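You operate a simulated robot arm through the tools that you are given. There is no shell and no other tool.

You run a simulated robot arm. Do the job below in one go: nothing can be reset, and whatever is moved stays where it is left.

JOB
Clean the ioniser's emitters and restart it.
Fine: it shows DIRTY; switch it off, run the emitter cleaner knob across and back, switch on, and leave it running once it shows CLEAN. Where these are worked on the way, their far stop is far enough and under half their travel is too little: emitter cleaner knob.

It is judged by the outcome, as a careful person would: the job done as asked, and still so three seconds after it is handed in. It fails if anything else is knocked over, pushed out of place, dropped, spilled or broken.

ROBOT AND FRAMES
A 7-joint arm with a two-finger parallel gripper, fixed in place. Base frame: the origin is on the floor under the middle of its stand, x ahead of it, y to its left, z up; the work surface is at about z = 0.92. Units: m, degrees, N and s.
With the tool pointing down near the work surface it reaches from about 0.1 to 0.64 m from the base axis. Its first joint turns from -66.0 to 66.0 degrees. Payload 1.57 kg.
The TCP is the grasp point between the finger pads, 0.03 m short of the fingertips. In the tool frame z runs along the fingers and y along their closing line. The gripper opens to 0.08 m. The fingers are 0.017 m wide and 0.012 m thick; the gripper's body (0.04 by 0.082 m) begins 0.08 m behind the TCP.
Orientation is that of the tool frame in the base frame, as a unit quaternion [w, x, y, z]. With the fingers straight down and closing along the base's y, the tool's x points along the base's -x, its y along +y and its z along -z.

CONTROLS
- The arm moves only by the tool play_rows. Its argument "increments" is text: rows parted by semicolons, each of 7 numbers parted by spaces: the shift along the tool's x, y, z in m, then the turn, a rotation vector about the tool's x, y, z in degrees, then the gripper command, from -1 (shut) to 1 (fully open), values between in proportion. In form: tx ty tz wx wy wz jaw; .... A call has 1 to 20 rows; each row shifts and turns the commanded pose from where the row before left it, along the tool's axes as they then stand. A row lasts 0.2 s, in which the tool goes at most 0.05 m and 8.6 degrees; a call with a longer step from one row to the next is refused whole, and so is a gripper value outside its range. Where a pose cannot be reached the arm comes as near as it can. A force on the tool above 40 N (or 10 N above the force at the start of the call, whichever is more), or a blocked arm, ends the call early, and 0.2 s more pass. Each finger travels about 0.072 m/s and halts on what it meets, pressing with about 41 N; the grip force reading is that of the motor and also rises with nothing between the fingers. The clock runs only during rows and for 0.2 s after the last one: add rows that do not move to give the fingers time. It gives the time, the measured TCP pose, the force on the tool (base axes), the opening and the grip force at its end, in the units of the frame above (readings bear some noise), with the torque about the TCP (base axes, N m) and any sound that the robot's microphone picked up.
- Cameras (640 x 400 px; columns grow to the right, rows downward): "scene" is fixed at [0.073, 0.4463, 1.4357]; the picture's right is [-0.59, -0.81, 0.00], its down [-0.38, 0.27, -0.89] and it looks along [0.72, -0.52, -0.47] (base axes); focal length 267 px, centre (320, 200). "wrist" rides on the gripper at [0.072, -0.007, -0.122] in the tool frame; the picture's right is [0.09, 1.00, 0.00], its down [-0.84, 0.08, -0.54] and it looks along [-0.54, 0.05, 0.84] (tool axes); focal length 238 px, centre (320, 200). There is no depth. A picture from a camera that has moved, and an enlarged one, comes with that camera's place and axes in the base frame and with its lens.
- snapshot(camera): a new picture of that camera. No time passes.
- enlarge(camera, box): a new picture of the part [left, top, right, bottom] of that camera's present view, enlarged. No time passes.
- finish_job(): hands the job in; it is judged then, once.

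Places have to be worked out from the pictures, the camera data and where the tool is seen. Open the gripper and draw the arm clear of the work before you hand the job in, unless the task says otherwise.

The tools are called after "Request:" by a JSON object that holds its "name" and its "arguments". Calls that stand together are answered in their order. play_rows: Moves the arm, as the interface text tells. Its arguments: {"type":"object","properties":{"increments":{"type":"string"}},"required":["increments"]} The other tools are called the same way: snapshot (camera) takes a picture; enlarge (camera, box) takes an enlarged picture of a part of a camera's view; finish_job () hands the job in.

At the start:

```text
time: 0.0
tcp_pos: [0.2109, 0.2364, 1.294]
ee_rot: [0.001, 0.0, 1.0, 0.0]
wrist_force: [-0.3, -0.4, -0.1]
moment: [0.01, 0.01, 0.01]
opening: 0.0798
finger_force: 0.1
```

scene: 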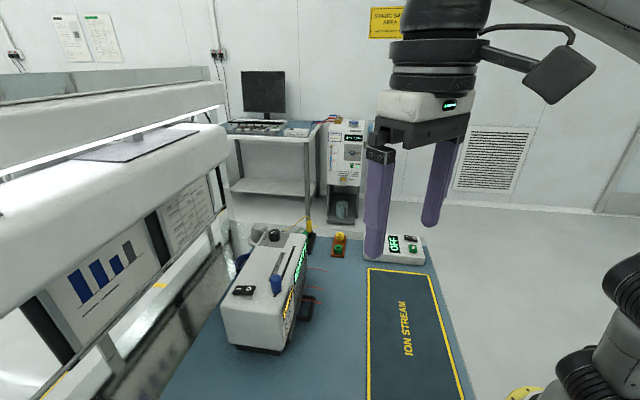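
wrist: 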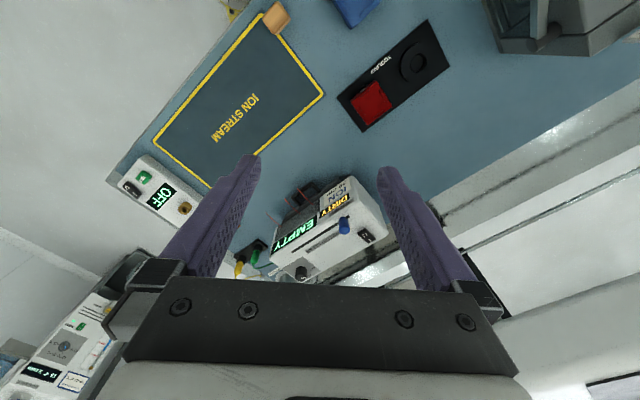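

I start by looking closer at the ioniser in both views to find its switch and cleaner knob.

Request:
{"name": "enlarge", "arguments": {"camera": "scene", "box": [210, 220, 340, 360]}}

Request:
{"name": "enlarge", "arguments": {"camera": "wrist", "box": [230, 160, 400, 290]}}

Request:
{"name": "enlarge", "arguments": {"camera": "scene", "box": [300, 210, 450, 300]}}

```text
2.86 times, centred on (275, 290) of scene
camera zoom: at [0.073, 0.4463, 1.4357], right [-0.59, -0.81, 0.0], down [-0.38, 0.27, -0.89], along [0.72, -0.52, -0.47], focal length 762 px, centre (449, -57)
```

zoom: 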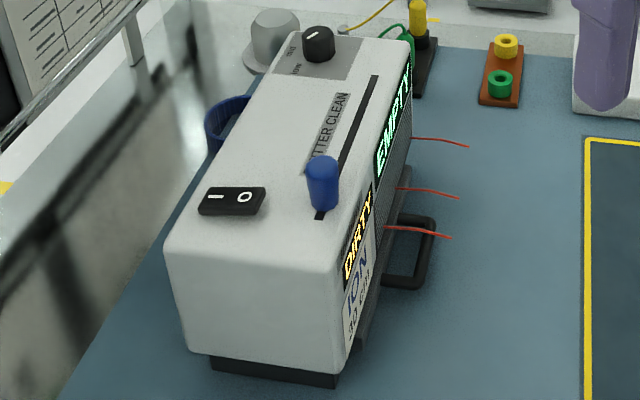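

```text
3.08 times, centred on (315, 225) of wrist
camera zoom: at [0.1396, 0.2292, 1.4163], right [-0.09, 1.0, 0.0], down [0.84, 0.08, 0.54], along [0.54, 0.05, -0.84], focal length 733 px, centre (335, 123)
```

zoom: 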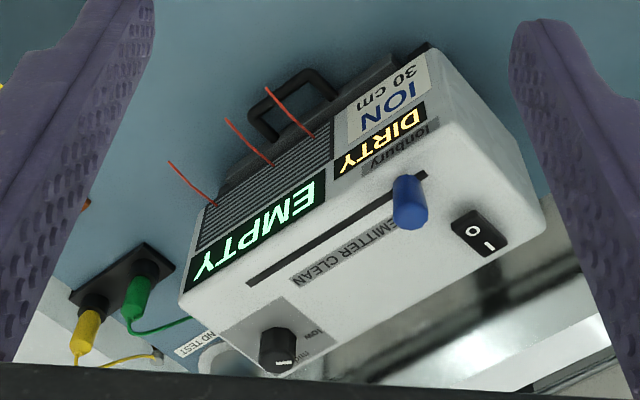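

```text
4.27 times, centred on (375, 255) of scene
camera zoom: at [0.073, 0.4463, 1.4357], right [-0.59, -0.81, 0.0], down [-0.38, 0.27, -0.89], along [0.72, -0.52, -0.47], focal length 1138 px, centre (85, -35)
```

zoom: 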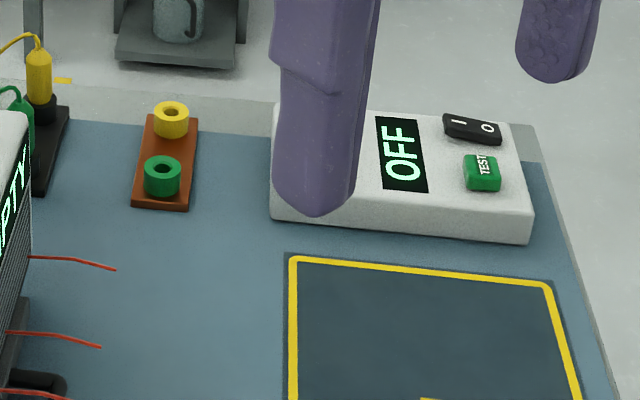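

The ioniser sits about 45° to the base. Its blue knob is near (0.42, 0.30), the slot runs to about (0.52, 0.20), and the I/O rocker is near (0.458, 0.351), with the top at about z = 1.04. I'll turn the tool 45° in place so the closing line lies along the slot, shut the fingers, and look again.

Request:
{"name": "play_rows", "arguments": {"increments": "0 0 0 0 0 -7.5 1; 0 0 0 0 0 -7.5 1; 0 0 0 0 0 -7.5 1; 0 0 0 0 0 -7.5 1; 0 0 0 0 0 -7.5 1; 0 0 0 0 0 -7.5 1; 0 0 0 0 0 0 1"}}

Request:
{"name": "snapshot", "arguments": {"camera": "wrist"}}

Request:
{"name": "snapshot", "arguments": {"camera": "scene"}}

```text
time: 1.6
tcp_pos: [0.2112, 0.237, 1.2964]
ee_rot: [-0.001, -0.384, 0.923, 0.0]
wrist_force: [-0.5, 0.5, -0.4]
moment: [0.01, -0.02, 0.01]
opening: 0.08
finger_force: 0.1
```

```text
taken
camera wrist: at [0.1651, 0.18, 1.416], right [-0.77, 0.64, 0.0], down [0.54, 0.65, 0.54], along [0.35, 0.42, -0.84], focal length 238 px, centre (320, 200)
```

wrist: 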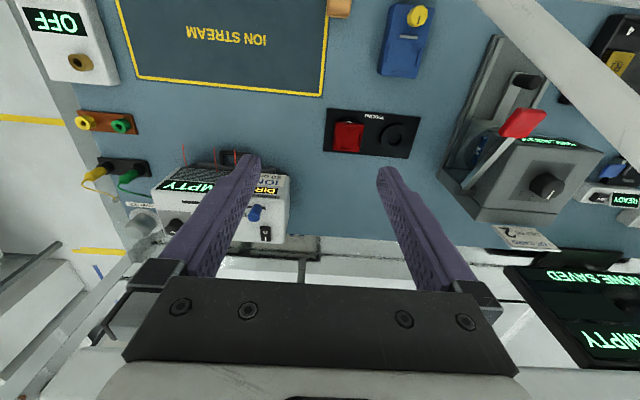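

```text
taken
```

scene: 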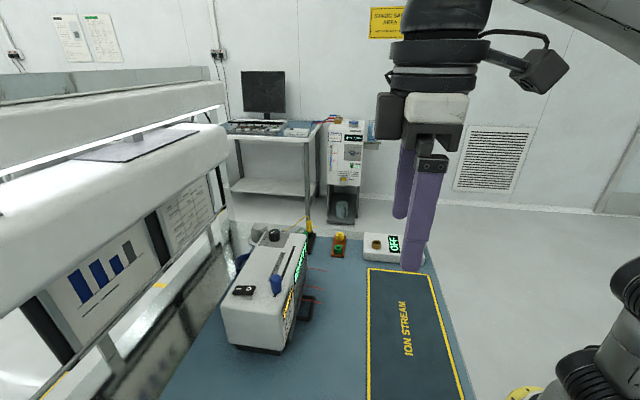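

The tool is now aligned to about 45°. I'll move forward over the area in front of the ioniser, staying well above it, for a closer wrist view.

Request:
{"name": "play_rows", "arguments": {"increments": "-0.030 -0.0224 0.012 0 0 0 1; -0.030 -0.0224 0.012 0 0 0 1; -0.030 -0.0224 0.012 0 0 0 1; -0.030 -0.0224 0.012 0 0 0 1; 0 0 0 0 0 0 1"}}

Request:
{"name": "snapshot", "arguments": {"camera": "wrist"}}

Request:
{"name": "snapshot", "arguments": {"camera": "scene"}}

```text
time: 2.8
tcp_pos: [0.3615, 0.2569, 1.2491]
ee_rot: [0.0, -0.383, 0.924, 0.001]
wrist_force: [0.4, -1.1, -0.5]
moment: [0.02, 0.0, 0.01]
opening: 0.0798
finger_force: 0.1
```

```text
taken
camera wrist: at [0.3151, 0.1999, 1.3707], right [-0.77, 0.64, 0.0], down [0.54, 0.65, 0.54], along [0.35, 0.42, -0.84], focal length 238 px, centre (320, 200)
```

wrist: 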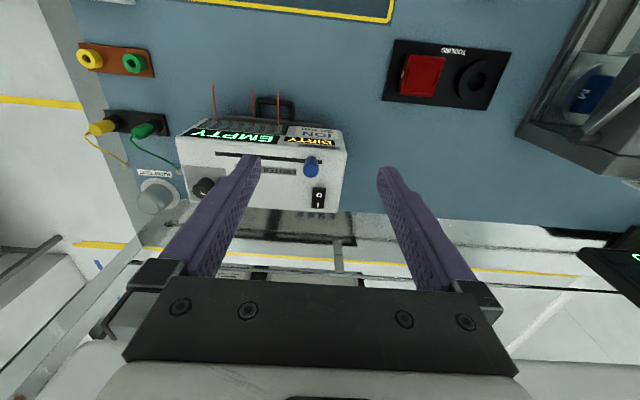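

```text
taken
```

scene: 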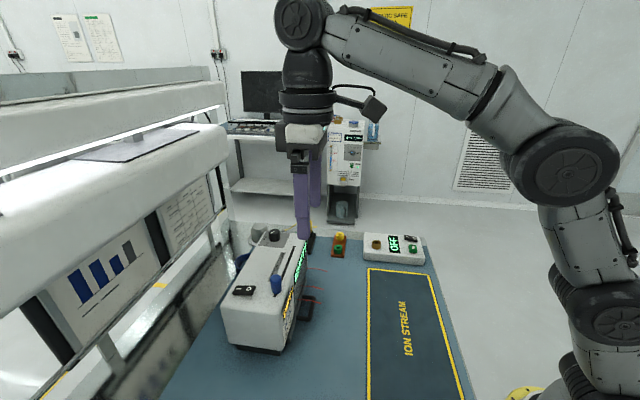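

Request:
{"name": "enlarge", "arguments": {"camera": "wrist", "box": [170, 90, 370, 220]}}

Request:
{"name": "enlarge", "arguments": {"camera": "scene", "box": [220, 225, 320, 310]}}

```text
3.08 times, centred on (270, 155) of wrist
camera zoom: at [0.3151, 0.1999, 1.3707], right [-0.77, 0.64, 0.0], down [0.54, 0.65, 0.54], along [0.35, 0.42, -0.84], focal length 733 px, centre (474, 338)
```

zoom: 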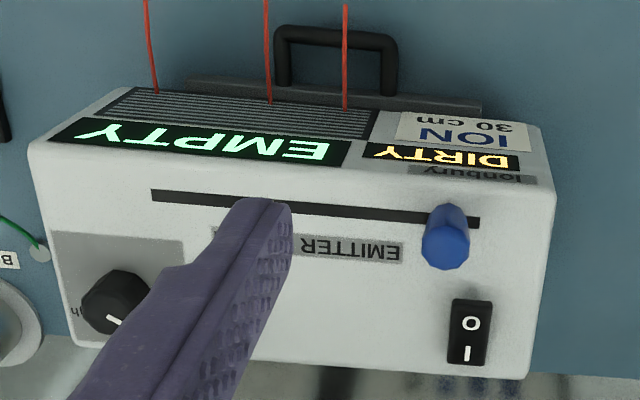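

```text
4.71 times, centred on (270, 268) of scene
camera zoom: at [0.0731, 0.4463, 1.4357], right [-0.59, -0.81, 0.0], down [-0.38, 0.27, -0.89], along [0.72, -0.52, -0.47], focal length 1256 px, centre (555, -118)
```

zoom: 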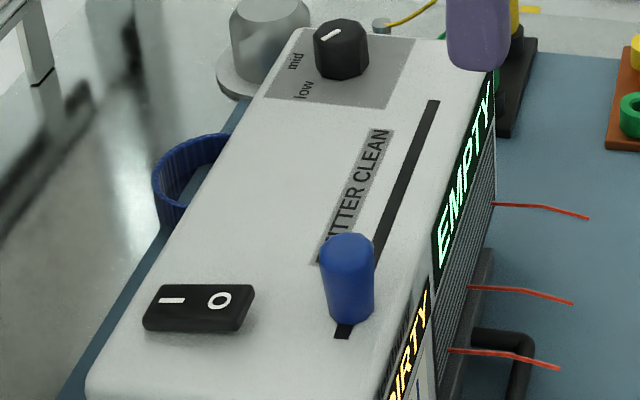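

The top face of the ioniser is at z ≈ 1.053. The slot runs from (0.404, 0.309) to (0.509, 0.204), with the knob at about (0.412, 0.300) and its top at z ≈ 1.093. The rocker centre is about (0.446, 0.351), its O end towards the front. I'll shut the fingers and move above the O end, stopping about 4 cm above it.

Request:
{"name": "play_rows", "arguments": {"increments": "0 0 0 0 0 0 -1; -0.0374 0.0023 0 0 0 0 -1; -0.0374 0.0023 0 0 0 0 -1; -0.0374 0.0023 0 0 0 0 -1; 0 0 0.035 0 0 0 -1; 0 0 0.035 0 0 0 -1; 0 0 0.035 0 0 0 -1; 0 0 0 0 0 0 -1; 0 0 0 0 0 0 -1"}}

Request:
{"name": "snapshot", "arguments": {"camera": "wrist"}}

Request:
{"name": "enlarge", "arguments": {"camera": "scene", "box": [180, 180, 360, 310]}}

```text
time: 4.8
tcp_pos: [0.3983, 0.3116, 1.1179]
ee_rot: [0.006, -0.382, 0.924, 0.002]
wrist_force: [-5.6, -5.4, 37.7]
moment: [-0.41, -0.11, -0.11]
opening: 0.0002
finger_force: 20.8
out of reach, approached as far as the arm can: row 2, 3, 4
```

```text
taken
camera wrist: at [0.3505, 0.2536, 1.2386], right [-0.77, 0.64, 0.0], down [0.53, 0.64, 0.55], along [0.36, 0.42, -0.83], focal length 238 px, centre (320, 200)
```

wrist: 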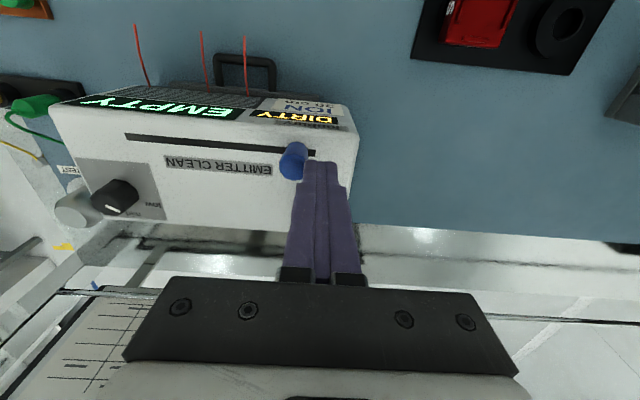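

```text
3.08 times, centred on (270, 245) of scene
camera zoom: at [0.0723, 0.4458, 1.436], right [-0.59, -0.81, 0.0], down [-0.38, 0.27, -0.89], along [0.72, -0.52, -0.47], focal length 821 px, centre (474, 62)
```

zoom: 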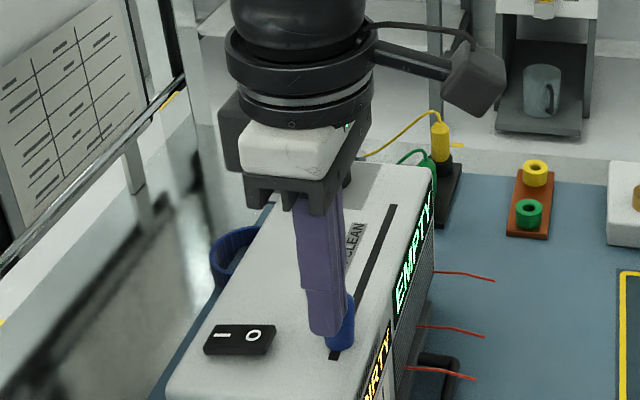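

The move at height was out of reach and got clipped. The arm came down short and is now resting on the knob with about 38 N upward force. I back straight up right away and check that nothing moved.

Request:
{"name": "play_rows", "arguments": {"increments": "0 0 -0.01 0 0 0 -1; 0 0 -0.02 0 0 0 -1; 0 0 0 0 0 0 -1"}}

Request:
{"name": "snapshot", "arguments": {"camera": "wrist"}}

Request:
{"name": "enlarge", "arguments": {"camera": "scene", "box": [200, 210, 340, 310]}}

```text
time: 5.6
tcp_pos: [0.3979, 0.3116, 1.1398]
ee_rot: [-0.001, -0.383, 0.924, -0.001]
wrist_force: [-0.2, -0.1, -0.7]
moment: [0.02, -0.03, 0.02]
opening: 0.0
finger_force: 21.8
```

```text
taken
camera wrist: at [0.3532, 0.255, 1.2613], right [-0.77, 0.64, 0.0], down [0.54, 0.65, 0.54], along [0.34, 0.42, -0.84], focal length 238 px, centre (320, 200)
```

wrist: 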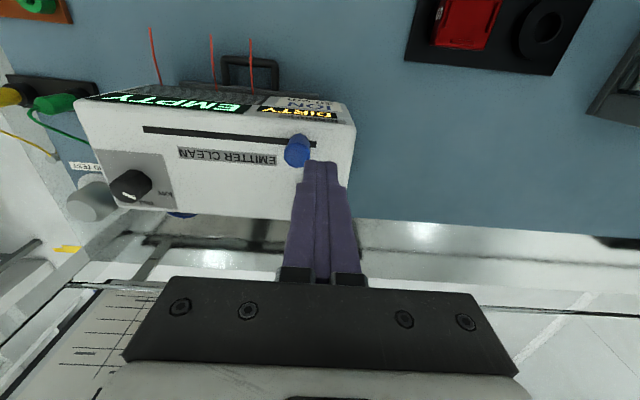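

```text
4.00 times, centred on (270, 260) of scene
camera zoom: at [0.073, 0.4463, 1.4357], right [-0.59, -0.81, 0.0], down [-0.38, 0.27, -0.89], along [0.72, -0.52, -0.47], focal length 1067 px, centre (520, -40)
```

zoom: 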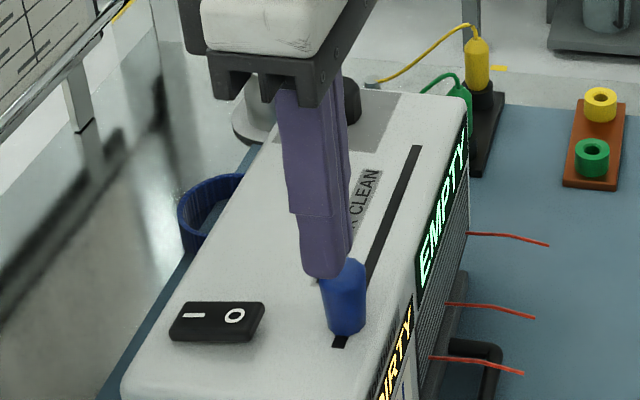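

Nothing has shifted, and the tool is clear with the fingertips about 1.7 cm above the knob. Now I move horizontally to the O end of the rocker at this lower height, which should be in reach, and verify before pressing.

Request:
{"name": "play_rows", "arguments": {"increments": "-0.0239 -0.003 0 0 0 0 -1; -0.0238 -0.0031 0 0 0 0 -1; 0 0 0 0 0 0 -1"}}

Request:
{"name": "snapshot", "arguments": {"camera": "wrist"}}

Request:
{"name": "enlarge", "arguments": {"camera": "scene", "box": [200, 210, 340, 310]}}

```text
time: 6.4
tcp_pos: [0.4341, 0.3388, 1.1398]
ee_rot: [0.0, -0.383, 0.924, 0.0]
wrist_force: [-0.6, -0.1, -0.4]
moment: [-0.01, -0.01, -0.01]
opening: 0.0
finger_force: 20.6
```

```text
taken
camera wrist: at [0.3891, 0.2838, 1.2614], right [-0.77, 0.64, 0.0], down [0.54, 0.65, 0.54], along [0.35, 0.42, -0.84], focal length 238 px, centre (320, 200)
```

wrist: 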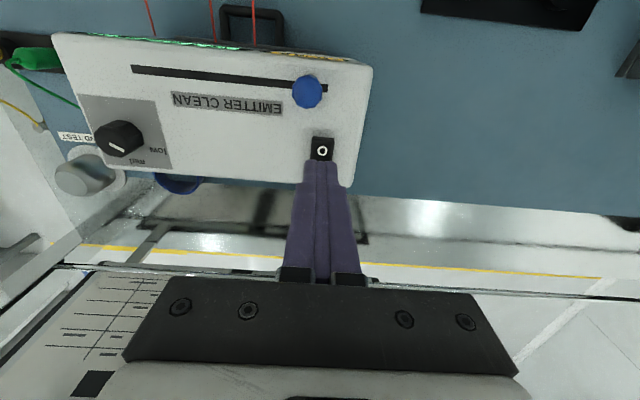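

```text
4.00 times, centred on (270, 260) of scene
camera zoom: at [0.073, 0.4463, 1.4357], right [-0.59, -0.81, 0.0], down [-0.38, 0.27, -0.89], along [0.72, -0.52, -0.47], focal length 1067 px, centre (520, -40)
```

zoom: 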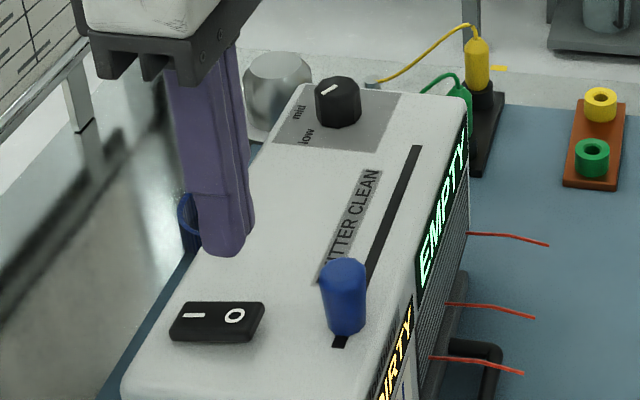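

The tool is on the rocker's axis, about 15 mm from its centre on the O side. I nudge 3 mm inwards and come down close to the rocker.

Request:
{"name": "play_rows", "arguments": {"increments": "-0.003 0 0.015 0 0 0 -1; 0 0 0.015 0 0 0 -1; 0 0 0.004 0 0 0 -1; 0 0 0 0 0 0 -1"}}

Request:
{"name": "snapshot", "arguments": {"camera": "wrist"}}

Request:
{"name": "enlarge", "arguments": {"camera": "scene", "box": [220, 240, 310, 310]}}

```text
time: 7.4
tcp_pos: [0.4387, 0.3422, 1.1039]
ee_rot: [0.0, -0.382, 0.924, 0.001]
wrist_force: [-0.1, 0.3, 0.2]
moment: [0.0, 0.0, -0.01]
opening: 0.0001
finger_force: 21.6
```

```text
taken
camera wrist: at [0.3929, 0.2859, 1.2264], right [-0.77, 0.64, 0.0], down [0.54, 0.65, 0.54], along [0.35, 0.42, -0.84], focal length 238 px, centre (320, 200)
```

wrist: 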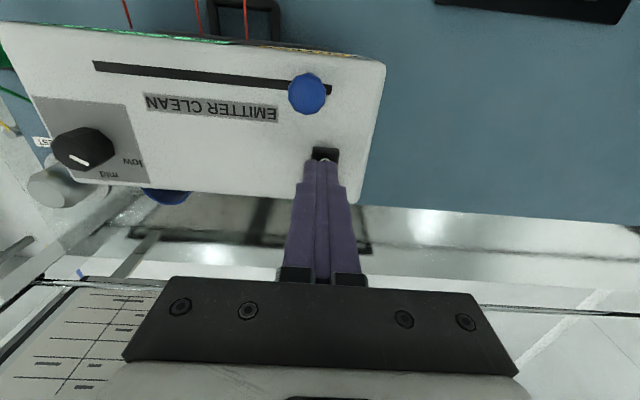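

```text
5.71 times, centred on (265, 275) of scene
camera zoom: at [0.073, 0.4463, 1.4357], right [-0.59, -0.81, 0.0], down [-0.38, 0.27, -0.89], along [0.72, -0.52, -0.47], focal length 1525 px, centre (634, -229)
```

zoom: 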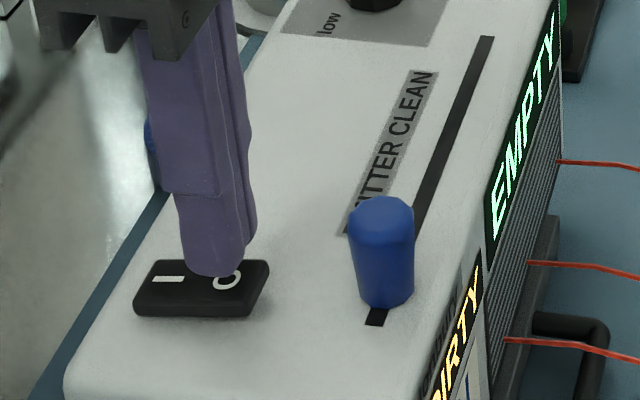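

The fingertips are about 1 cm above the rocker but only about 7 mm from its centre. I shift 5 mm further towards the O end and press down in small steps.

Request:
{"name": "play_rows", "arguments": {"increments": "0.005 0 0 0 0 0 -1; 0 0 0.004 0 0 0 -1; 0 0 0.003 0 0 0 -1; 0 0 0 0 0 0 -1"}}

Request:
{"name": "enlarge", "arguments": {"camera": "scene", "box": [220, 240, 310, 310]}}

```text
time: 8.4
tcp_pos: [0.4351, 0.338, 1.0984]
ee_rot: [0.0, -0.383, 0.924, 0.0]
wrist_force: [0.7, -0.7, 0.4]
moment: [0.0, 0.0, 0.06]
opening: 0.0
finger_force: 21.3
```

```text
5.71 times, centred on (265, 275) of scene
camera zoom: at [0.073, 0.4463, 1.4358], right [-0.59, -0.81, 0.0], down [-0.38, 0.27, -0.89], along [0.72, -0.52, -0.47], focal length 1525 px, centre (634, -229)
```

zoom: 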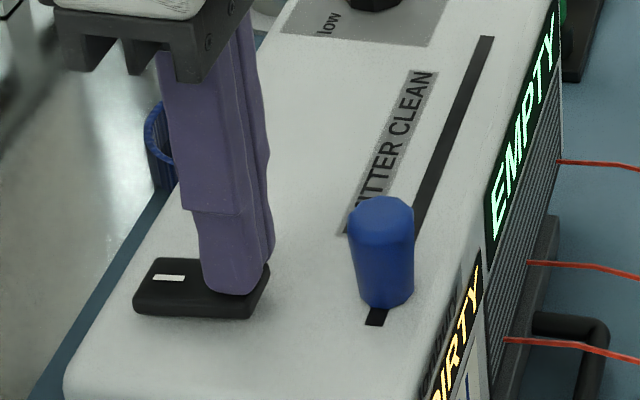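

The tip is now over the O pad, just touching or a little above it. I keep pressing down in small steps.

Request:
{"name": "play_rows", "arguments": {"increments": "0 0 0.002 0 0 0 -1; 0 0 0.002 0 0 0 -1; 0 0 0 0 0 0 -1"}}

Request:
{"name": "enlarge", "arguments": {"camera": "scene", "box": [220, 240, 310, 310]}}

```text
time: 9.2
tcp_pos: [0.4359, 0.3391, 1.0955]
ee_rot: [0.001, -0.383, 0.924, 0.0]
wrist_force: [-1.7, -0.9, 4.6]
moment: [-0.02, 0.02, 0.01]
opening: 0.0
finger_force: 20.7
```

```text
5.71 times, centred on (265, 275) of scene
camera zoom: at [0.0729, 0.4462, 1.4358], right [-0.59, -0.81, 0.0], down [-0.38, 0.27, -0.89], along [0.72, -0.52, -0.47], focal length 1525 px, centre (634, -229)
```

zoom: 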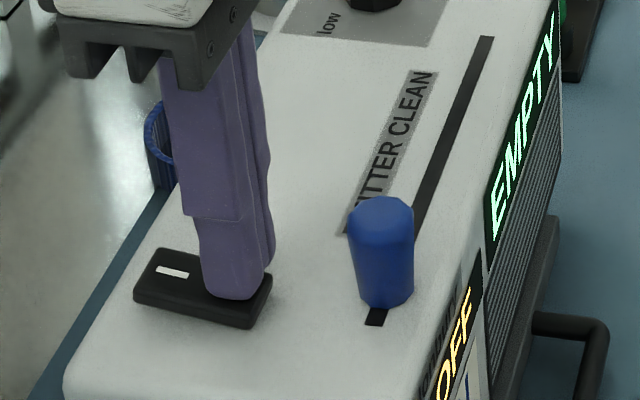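

It now reads OFF and the streamers have dropped, with only about 5 N of force. Next I rise clear, half-open the fingers to about 4 cm, and go above the knob with the closing line along the slot.

Request:
{"name": "play_rows", "arguments": {"increments": "0 0 -0.01 0 0 0 -1; 0 0 -0.035 0 0 0 -1; 0.0227 -0.0053 0 0 0 0 0; 0.0226 -0.0053 0 0 0 0 0; 0 0 0 0 0 0 0; 0 0 0 0 0 0 0"}}

Request:
{"name": "snapshot", "arguments": {"camera": "wrist"}}

Request:
{"name": "enlarge", "arguments": {"camera": "scene", "box": [220, 220, 340, 310]}}

```text
time: 10.6
tcp_pos: [0.4123, 0.299, 1.139]
ee_rot: [0.0, -0.383, 0.924, 0.0]
wrist_force: [0.5, -0.1, -0.4]
moment: [0.04, 0.01, 0.04]
opening: 0.04
finger_force: 0.2
```

```text
taken
camera wrist: at [0.3661, 0.2421, 1.2617], right [-0.77, 0.64, 0.0], down [0.54, 0.65, 0.54], along [0.35, 0.42, -0.84], focal length 238 px, centre (320, 200)
```

wrist: 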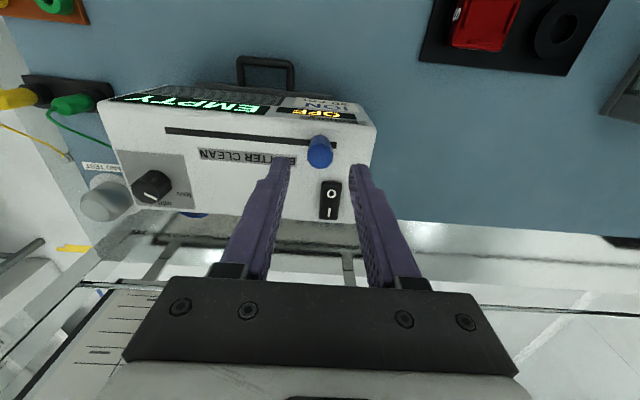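

```text
4.44 times, centred on (280, 265) of scene
camera zoom: at [0.073, 0.4463, 1.4357], right [-0.59, -0.81, 0.0], down [-0.38, 0.27, -0.89], along [0.72, -0.52, -0.47], focal length 1186 px, centre (498, -89)
```

zoom: 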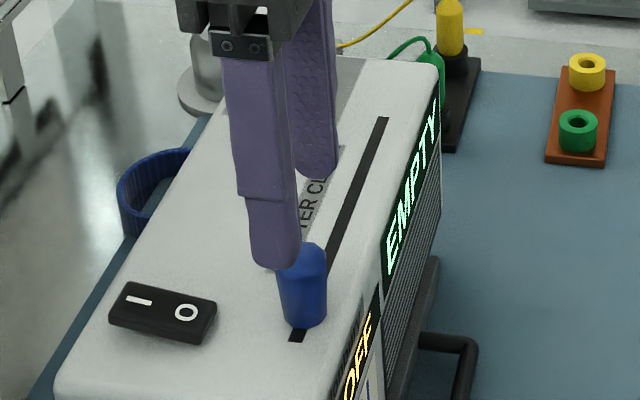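

The knob sits centred between the fingers, within a few mm. I lower the fingers around it, leaving the tips about 1 cm above the top face.

Request:
{"name": "play_rows", "arguments": {"increments": "0.003 0 0.015 0 0 0 0; 0 0 0.015 0 0 0 0; 0 0 0.014 0 0 0 0; 0 0 0 0 0 0 0"}}

Request:
{"name": "snapshot", "arguments": {"camera": "wrist"}}

Request:
{"name": "enlarge", "arguments": {"camera": "scene", "box": [220, 220, 340, 310]}}

```text
time: 11.6
tcp_pos: [0.4089, 0.2987, 1.0955]
ee_rot: [0.0, -0.383, 0.924, 0.0]
wrist_force: [0.0, -0.1, 0.2]
moment: [-0.01, -0.02, -0.02]
opening: 0.0401
finger_force: 0.1
```

```text
taken
camera wrist: at [0.3627, 0.2424, 1.2177], right [-0.77, 0.64, 0.0], down [0.54, 0.65, 0.54], along [0.35, 0.42, -0.84], focal length 238 px, centre (320, 200)
```

wrist: 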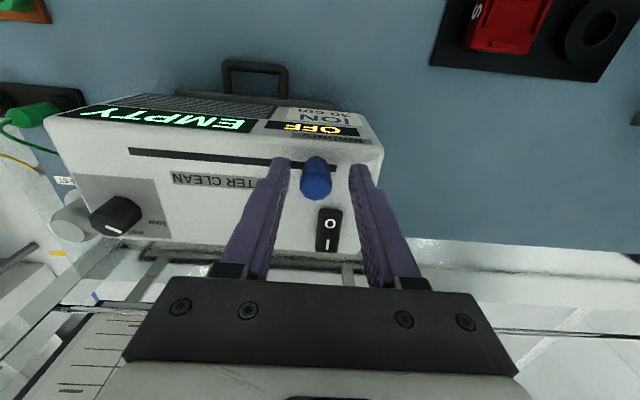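

```text
4.44 times, centred on (280, 265) of scene
camera zoom: at [0.073, 0.4463, 1.4357], right [-0.59, -0.81, 0.0], down [-0.38, 0.27, -0.89], along [0.72, -0.52, -0.47], focal length 1186 px, centre (498, -89)
```

zoom: 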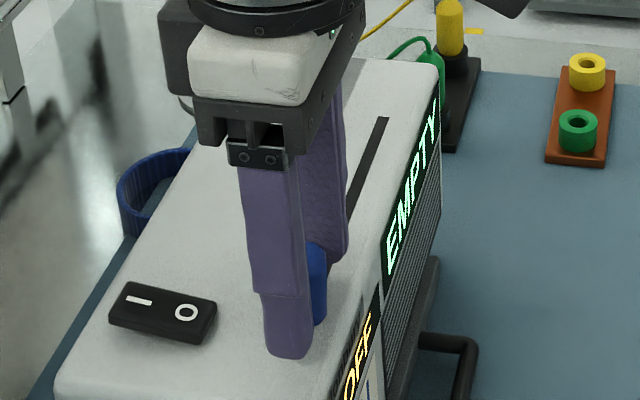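

The fingers straddle the knob with clearance on both sides. I slide along the slot towards the far end in moderate steps, stopping short of the far stop to check.

Request:
{"name": "play_rows", "arguments": {"increments": "0 -0.012 0 0 0 0 0; 0 -0.016 0 0 0 0 0; 0 -0.016 0 0 0 0 0; 0 -0.016 0 0 0 0 0; 0 -0.016 0 0 0 0 0; 0 -0.016 0 0 0 0 0; 0 -0.012 0 0 0 0 0; 0 0 0 0 0 0 0"}}

Request:
{"name": "snapshot", "arguments": {"camera": "wrist"}}

Request:
{"name": "enlarge", "arguments": {"camera": "scene", "box": [220, 220, 340, 310]}}

```text
time: 13.4
tcp_pos: [0.4833, 0.2239, 1.0951]
ee_rot: [0.0, -0.382, 0.924, 0.0]
wrist_force: [-0.2, -0.4, -0.6]
moment: [-0.01, 0.02, 0.02]
opening: 0.04
finger_force: 0.0
```

```text
taken
camera wrist: at [0.4371, 0.167, 1.2178], right [-0.77, 0.64, 0.0], down [0.54, 0.65, 0.54], along [0.35, 0.42, -0.84], focal length 238 px, centre (320, 200)
```

wrist: 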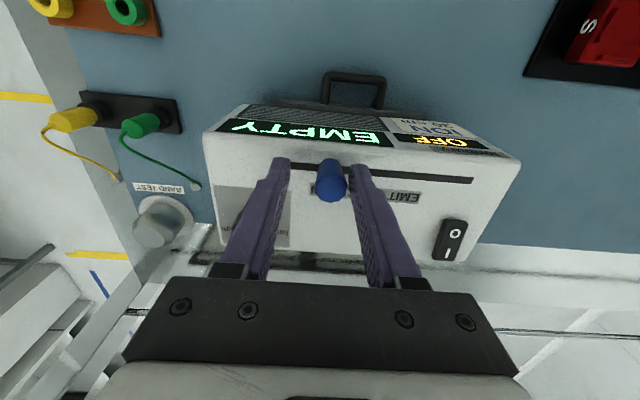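

```text
4.44 times, centred on (280, 265) of scene
camera zoom: at [0.073, 0.4463, 1.4357], right [-0.59, -0.81, 0.0], down [-0.38, 0.27, -0.89], along [0.72, -0.52, -0.47], focal length 1186 px, centre (498, -89)
```

zoom: 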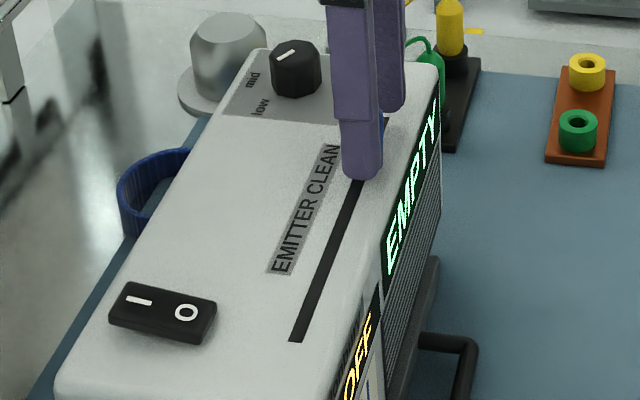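

The knob follows freely and has travelled about 70% of the slot. I continue in smaller steps and watch the force for the stop.

Request:
{"name": "play_rows", "arguments": {"increments": "0 -0.006 0 0 0 0 0; 0 -0.006 0 0 0 0 0; 0 -0.006 0 0 0 0 0; 0 -0.004 0 0 0 0 0; 0 0 0 0 0 0 0"}}

Request:
{"name": "enlarge", "arguments": {"camera": "wrist", "box": [180, 80, 480, 280]}}

```text
time: 14.6
tcp_pos: [0.4974, 0.2071, 1.0955]
ee_rot: [0.0, -0.382, 0.924, 0.0]
wrist_force: [-1.1, 1.1, -0.3]
moment: [0.01, 0.02, -0.01]
opening: 0.0406
finger_force: 0.3
```

```text
2.00 times, centred on (330, 180) of wrist
camera zoom: at [0.4515, 0.1513, 1.2171], right [-0.77, 0.64, 0.0], down [0.54, 0.65, 0.54], along [0.35, 0.42, -0.84], focal length 477 px, centre (300, 240)
```

zoom: 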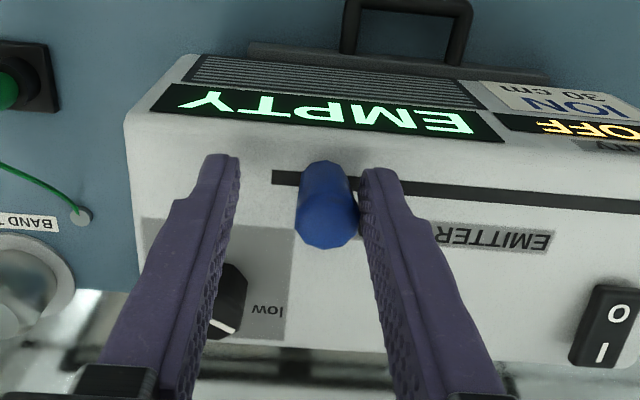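

The knob is about 2 cm from the slot's end, probably 7–9 mm short of its stop. I push on in 2–3 mm steps.

Request:
{"name": "play_rows", "arguments": {"increments": "0 -0.003 0 0 0 0 0; 0 -0.003 0 0 0 0 0; 0 0 0 0 0 0 0"}}

Request:
{"name": "enlarge", "arguments": {"camera": "wrist", "box": [180, 80, 480, 280]}}

```text
time: 15.4
tcp_pos: [0.5005, 0.2031, 1.0955]
ee_rot: [0.001, -0.383, 0.924, 0.001]
wrist_force: [-3.4, 1.7, -0.1]
moment: [-0.03, -0.01, 0.04]
opening: 0.0432
finger_force: 2.1
```

```text
2.00 times, centred on (330, 180) of wrist
camera zoom: at [0.4557, 0.1474, 1.217], right [-0.77, 0.64, 0.0], down [0.54, 0.65, 0.54], along [0.35, 0.42, -0.84], focal length 477 px, centre (300, 240)
```

zoom: 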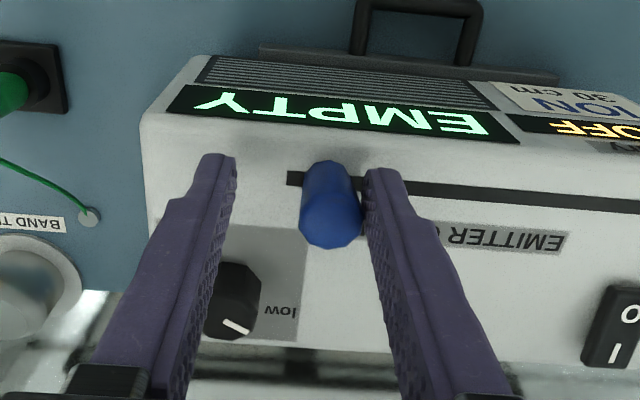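

The near finger is being pushed back a little (opening 0.043) with about 4 N, which suggests the knob is at or near its stop. I give one more small push to confirm.

Request:
{"name": "play_rows", "arguments": {"increments": "0 -0.003 0 0 0 0 0; 0 0 0 0 0 0 0"}}

Request:
{"name": "enlarge", "arguments": {"camera": "wrist", "box": [180, 80, 480, 280]}}

Request:
{"name": "enlarge", "arguments": {"camera": "scene", "box": [220, 220, 340, 310]}}

```text
time: 16.0
tcp_pos: [0.504, 0.202, 1.0945]
ee_rot: [-0.001, -0.383, 0.924, 0.001]
wrist_force: [-7.9, 5.2, -1.8]
moment: [-0.06, 0.11, 0.06]
opening: 0.0484
finger_force: 4.8
```

```text
2.00 times, centred on (330, 180) of wrist
camera zoom: at [0.4579, 0.1454, 1.2171], right [-0.77, 0.64, 0.0], down [0.54, 0.65, 0.54], along [0.34, 0.42, -0.84], focal length 477 px, centre (300, 240)
```

zoom: 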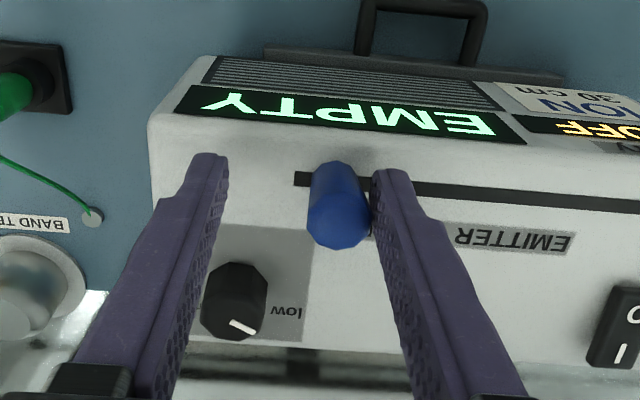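

```text
4.44 times, centred on (280, 265) of scene
camera zoom: at [0.0728, 0.4465, 1.4357], right [-0.59, -0.81, 0.0], down [-0.38, 0.27, -0.89], along [0.72, -0.52, -0.47], focal length 1186 px, centre (498, -89)
```

zoom: 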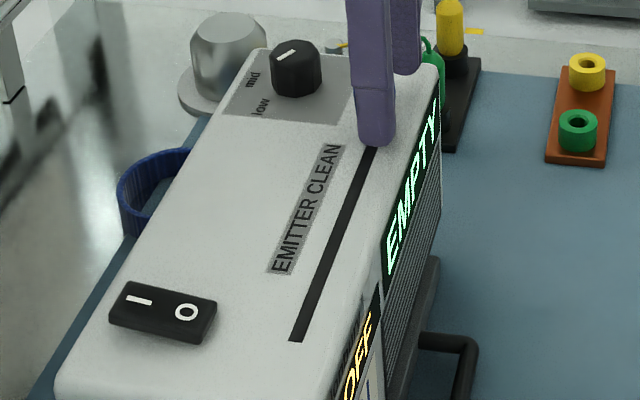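

At the stop now: force is up to about 9 N, the finger yields, the knob is no longer advancing, and the ioniser has not moved. I now run the knob back towards its start, stopping short to check.

Request:
{"name": "play_rows", "arguments": {"increments": "0 0.008 0 0 0 0 0; 0 0.014 0 0 0 0 0; 0 0.016 0 0 0 0 0; 0 0.016 0 0 0 0 0; 0 0.016 0 0 0 0 0; 0 0.016 0 0 0 0 0; 0 0.016 0 0 0 0 0; 0 0.014 0 0 0 0 0; 0 0.004 0 0 0 0 0; 0 0 0 0 0 0 0"}}

Request:
{"name": "enlarge", "arguments": {"camera": "wrist", "box": [180, 80, 480, 280]}}

Request:
{"name": "enlarge", "arguments": {"camera": "scene", "box": [220, 220, 340, 310]}}

```text
time: 18.2
tcp_pos: [0.4177, 0.2877, 1.0963]
ee_rot: [0.0, -0.383, 0.924, -0.001]
wrist_force: [0.3, -0.6, 0.1]
moment: [0.0, -0.02, -0.02]
opening: 0.0406
finger_force: 0.5
```

```text
2.00 times, centred on (330, 180) of wrist
camera zoom: at [0.3733, 0.2307, 1.2176], right [-0.77, 0.64, 0.0], down [0.54, 0.65, 0.54], along [0.35, 0.42, -0.84], focal length 477 px, centre (300, 240)
```

zoom: 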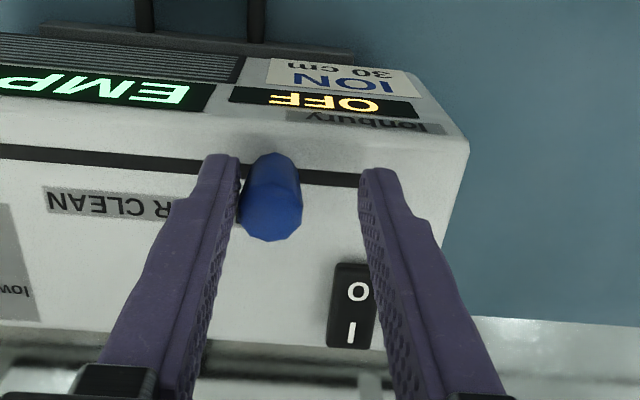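

```text
4.44 times, centred on (280, 265) of scene
camera zoom: at [0.073, 0.4463, 1.4357], right [-0.59, -0.81, 0.0], down [-0.38, 0.27, -0.89], along [0.72, -0.52, -0.47], focal length 1186 px, centre (498, -89)
```

zoom: 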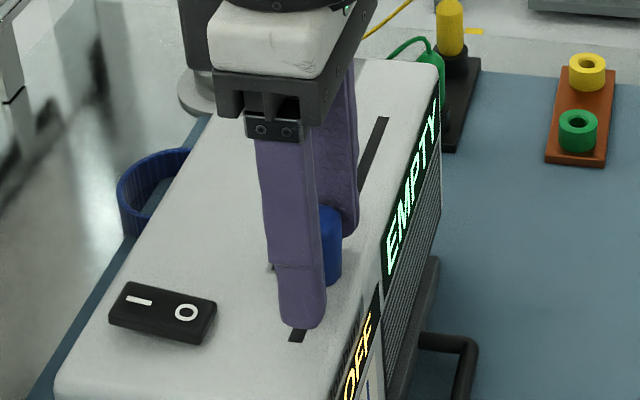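

The knob follows back and has roughly 2 cm left. I continue in small steps to its start stop.

Request:
{"name": "play_rows", "arguments": {"increments": "0 0.006 0 0 0 0 0; 0 0.005 0 0 0 0 0; 0 0.004 0 0 0 0 0; 0 0.002 0 0 0 0 0; 0 0 0 0 0 0 0"}}

Request:
{"name": "enlarge", "arguments": {"camera": "wrist", "box": [180, 80, 480, 280]}}

```text
time: 19.4
tcp_pos: [0.4058, 0.2993, 1.0947]
ee_rot: [0.0, -0.383, 0.924, 0.0]
wrist_force: [0.2, -1.0, -0.1]
moment: [0.02, -0.04, -0.01]
opening: 0.0405
finger_force: 0.0
```

```text
2.00 times, centred on (330, 180) of wrist
camera zoom: at [0.3605, 0.2421, 1.2168], right [-0.77, 0.64, 0.0], down [0.54, 0.65, 0.54], along [0.35, 0.42, -0.84], focal length 477 px, centre (300, 240)
```

zoom: 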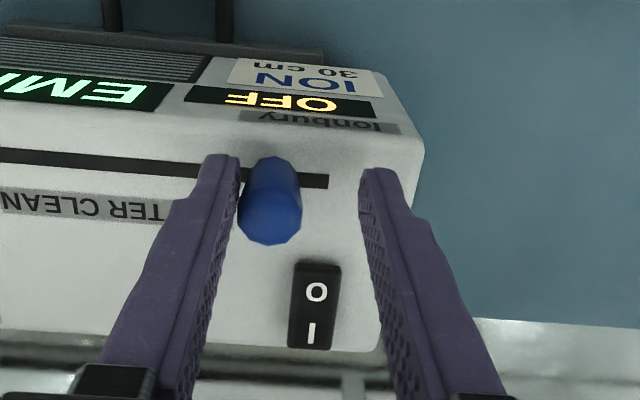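

The knob is about 6 mm from its stop now. I keep going in 2–3 mm steps until the force rises.

Request:
{"name": "play_rows", "arguments": {"increments": "0 0.003 0 0 0 0 0; 0 0.003 0 0 0 0 0; 0 0 0 0 0 0 0"}}

Request:
{"name": "enlarge", "arguments": {"camera": "wrist", "box": [180, 80, 480, 280]}}

```text
time: 20.2
tcp_pos: [0.4024, 0.3039, 1.0957]
ee_rot: [0.001, -0.383, 0.924, 0.001]
wrist_force: [0.7, -0.2, -0.3]
moment: [0.04, -0.02, -0.02]
opening: 0.0406
finger_force: 0.2
```

```text
2.00 times, centred on (330, 180) of wrist
camera zoom: at [0.3569, 0.2466, 1.2174], right [-0.77, 0.64, 0.0], down [0.54, 0.65, 0.54], along [0.35, 0.42, -0.84], focal length 477 px, centre (300, 240)
```

zoom: 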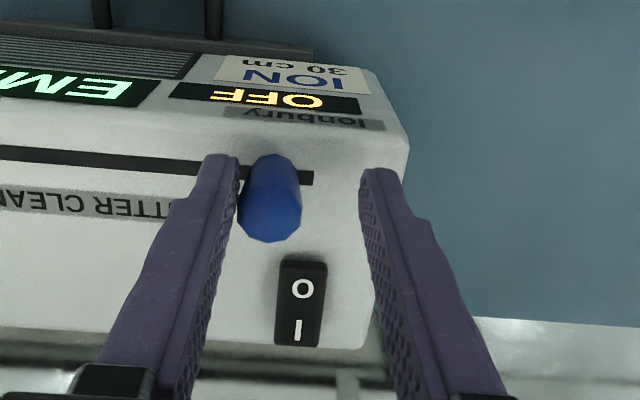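

The knob's base is about 43 px from the slot end (the far stop was at about 42 px), so it is nearly there with almost no force yet. Another 2 mm at a time.

Request:
{"name": "play_rows", "arguments": {"increments": "0 0.002 0 0 0 0 0; 0 0.002 0 0 0 0 0; 0 0 0 0 0 0 0"}}

Request:
{"name": "enlarge", "arguments": {"camera": "wrist", "box": [180, 80, 480, 280]}}

Request:
{"name": "enlarge", "arguments": {"camera": "scene", "box": [220, 220, 340, 310]}}

```text
time: 21.0
tcp_pos: [0.4009, 0.3055, 1.096]
ee_rot: [0.002, -0.383, 0.924, -0.001]
wrist_force: [5.6, -4.4, 1.0]
moment: [-0.05, -0.08, -0.01]
opening: 0.0463
finger_force: 4.1
```

```text
2.00 times, centred on (330, 180) of wrist
camera zoom: at [0.3547, 0.2487, 1.2174], right [-0.77, 0.64, 0.0], down [0.54, 0.65, 0.54], along [0.35, 0.42, -0.84], focal length 477 px, centre (300, 240)
```

zoom: 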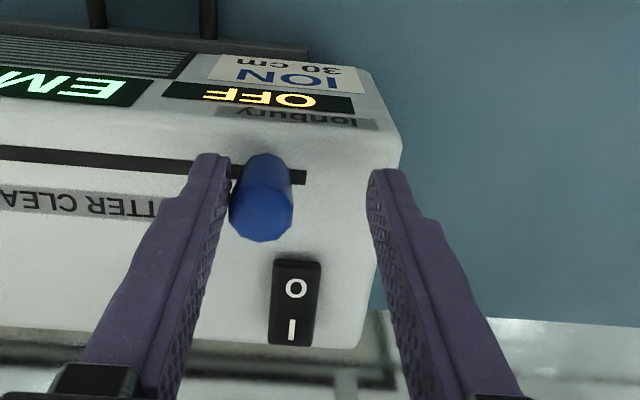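

```text
4.44 times, centred on (280, 265) of scene
camera zoom: at [0.0732, 0.4462, 1.4358], right [-0.59, -0.81, 0.0], down [-0.38, 0.27, -0.89], along [0.72, -0.52, -0.47], focal length 1186 px, centre (498, -89)
```

zoom: 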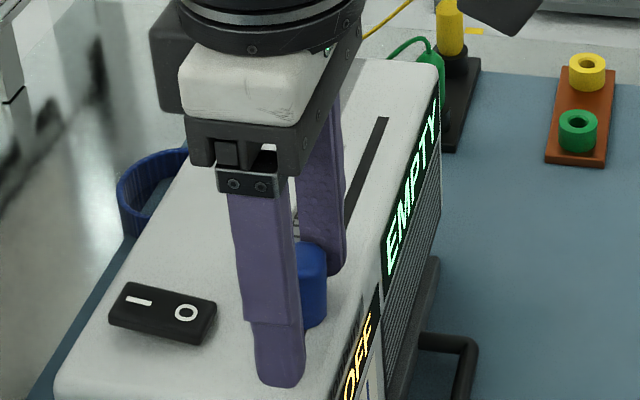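

The knob is back against its start stop (about 7 N) and the ioniser hasn't moved. I re-centre the fingers around the knob, rise clear, and shut them.

Request:
{"name": "play_rows", "arguments": {"increments": "0 -0.013 0 0 0 0 0; 0 0 0 0 0 0 0; 0 0 -0.022 0 0 0 0; 0 0 -0.023 0 0 0 0; 0 0 0 0 0 0 -1; 0 0 0 0 0 0 -1; 0 0 0 0 0 0 -1"}}

Request:
{"name": "snapshot", "arguments": {"camera": "wrist"}}

Request:
{"name": "enlarge", "arguments": {"camera": "scene", "box": [220, 220, 340, 310]}}

```text
time: 22.6
tcp_pos: [0.4096, 0.2942, 1.1399]
ee_rot: [0.0, -0.383, 0.924, 0.0]
wrist_force: [-0.4, -0.1, -0.5]
moment: [0.0, -0.03, 0.01]
opening: 0.0
finger_force: 21.0
```

```text
taken
camera wrist: at [0.3644, 0.2388, 1.2621], right [-0.77, 0.64, 0.0], down [0.54, 0.65, 0.54], along [0.35, 0.42, -0.84], focal length 238 px, centre (320, 200)
```

wrist: 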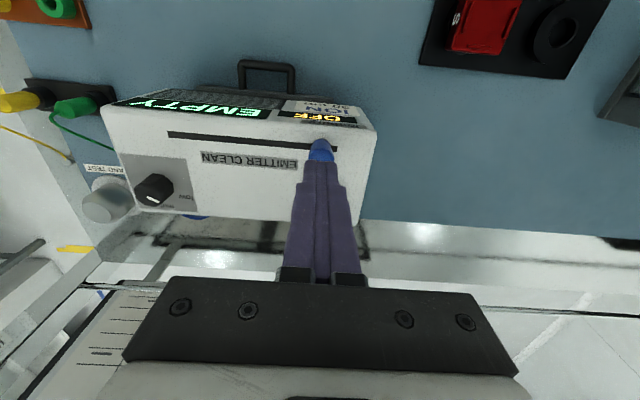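

```text
4.44 times, centred on (280, 265) of scene
camera zoom: at [0.073, 0.4463, 1.4357], right [-0.59, -0.81, 0.0], down [-0.38, 0.27, -0.89], along [0.72, -0.52, -0.47], focal length 1186 px, centre (498, -89)
```

zoom: 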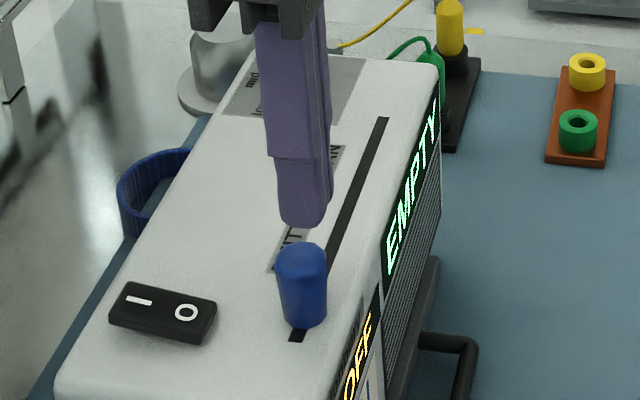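

The knob is back at its original spot and the fingers are clear. I move to above the rocker's O side, then lower slightly before reaching towards the I end, since high poses out there were out of reach.

Request:
{"name": "play_rows", "arguments": {"increments": "-0.0263 0.0068 0 0 0 0 -1; -0.0262 0.0069 0 0 0 0 -1; 0 0 0.022 0 0 0 -1; -0.012 0 0 0 0 0 -1; -0.012 0 0 0 0 0 -1; 0 0 0 0 0 0 -1"}}

Request:
{"name": "snapshot", "arguments": {"camera": "wrist"}}

Request:
{"name": "enlarge", "arguments": {"camera": "scene", "box": [220, 240, 310, 310]}}

```text
time: 24.0
tcp_pos: [0.4543, 0.3603, 1.1169]
ee_rot: [0.001, -0.382, 0.924, -0.001]
wrist_force: [0.3, -0.5, -0.6]
moment: [-0.01, -0.02, 0.01]
opening: 0.0001
finger_force: 21.2
```

```text
taken
camera wrist: at [0.4089, 0.3033, 1.2394], right [-0.77, 0.64, 0.0], down [0.54, 0.65, 0.54], along [0.35, 0.42, -0.84], focal length 238 px, centre (320, 200)
```

wrist: 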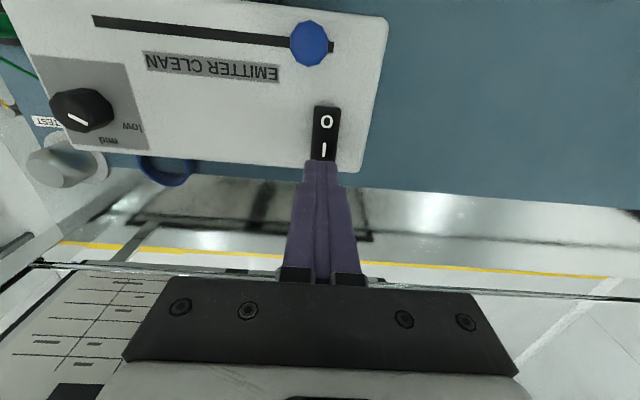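

```text
5.71 times, centred on (265, 275) of scene
camera zoom: at [0.073, 0.4463, 1.4357], right [-0.59, -0.81, 0.0], down [-0.38, 0.27, -0.89], along [0.72, -0.52, -0.47], focal length 1525 px, centre (634, -229)
```

zoom: 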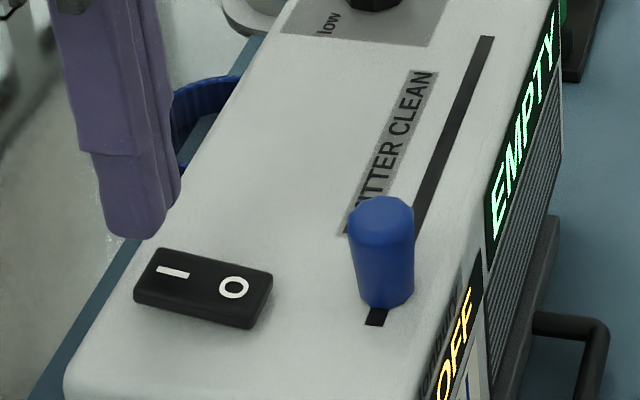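

The finger is about 6–8 mm beyond the I mark. I shift 5 mm back towards the rocker's centre and lower to just above the I pad.

Request:
{"name": "play_rows", "arguments": {"increments": "0.005 0 0.008 0 0 0 -1; 0 0 0.008 0 0 0 -1; 0 0 0 0 0 0 -1"}}

Request:
{"name": "enlarge", "arguments": {"camera": "wrist", "box": [240, 80, 400, 180]}}

Request:
{"name": "enlarge", "arguments": {"camera": "scene", "box": [220, 240, 310, 310]}}

```text
time: 24.8
tcp_pos: [0.4506, 0.3558, 1.1015]
ee_rot: [0.0, -0.382, 0.924, -0.001]
wrist_force: [-0.5, 0.6, 0.2]
moment: [-0.02, -0.02, 0.02]
opening: 0.0001
finger_force: 21.0
```

```text
4.00 times, centred on (320, 130) of wrist
camera zoom: at [0.4047, 0.2995, 1.2244], right [-0.77, 0.64, 0.0], down [0.54, 0.65, 0.54], along [0.35, 0.42, -0.84], focal length 953 px, centre (320, 480)
```

zoom: 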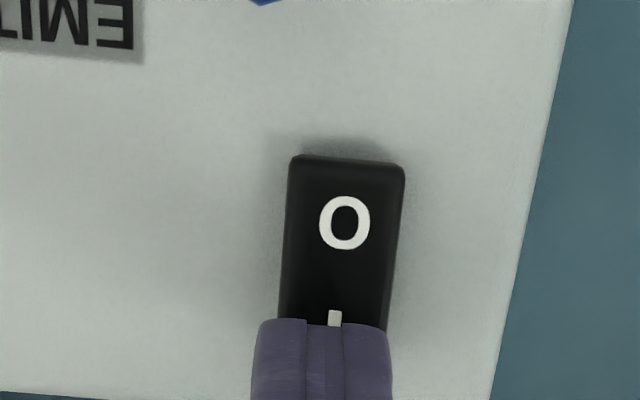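

```text
5.71 times, centred on (265, 275) of scene
camera zoom: at [0.073, 0.4463, 1.4357], right [-0.59, -0.81, 0.0], down [-0.38, 0.27, -0.89], along [0.72, -0.52, -0.47], focal length 1525 px, centre (634, -229)
```

zoom: 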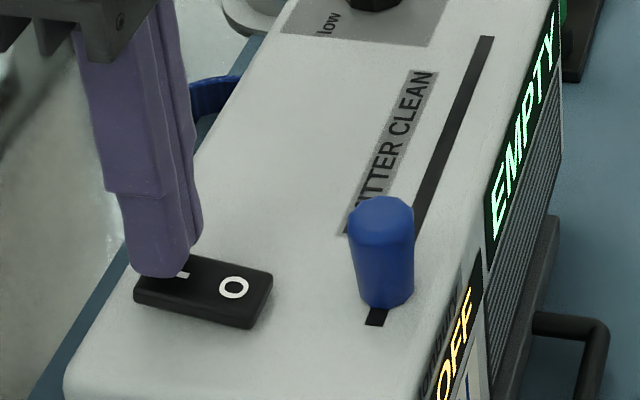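

The tip is right over the I pad, about 4–5 mm above it. I press down in 2 mm steps.

Request:
{"name": "play_rows", "arguments": {"increments": "0 0 0.003 0 0 0 -1; 0 0 0.002 0 0 0 -1; 0 0 0.002 0 0 0 -1; 0 0 0 0 0 0 -1"}}

Request:
{"name": "enlarge", "arguments": {"camera": "scene", "box": [220, 240, 310, 310]}}

```text
time: 25.8
tcp_pos: [0.4497, 0.3578, 1.0956]
ee_rot: [0.001, -0.382, 0.924, 0.0]
wrist_force: [1.8, 0.3, 2.2]
moment: [0.02, -0.03, -0.02]
opening: 0.0002
finger_force: 21.6
```

```text
5.71 times, centred on (265, 275) of scene
camera zoom: at [0.073, 0.4463, 1.4357], right [-0.59, -0.81, 0.0], down [-0.38, 0.27, -0.89], along [0.72, -0.52, -0.47], focal length 1525 px, centre (634, -229)
```

zoom: 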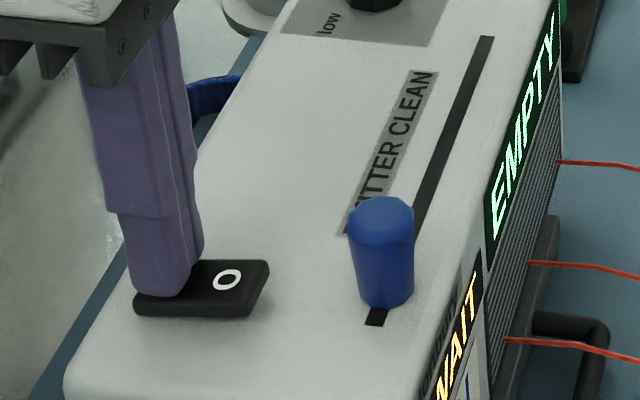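

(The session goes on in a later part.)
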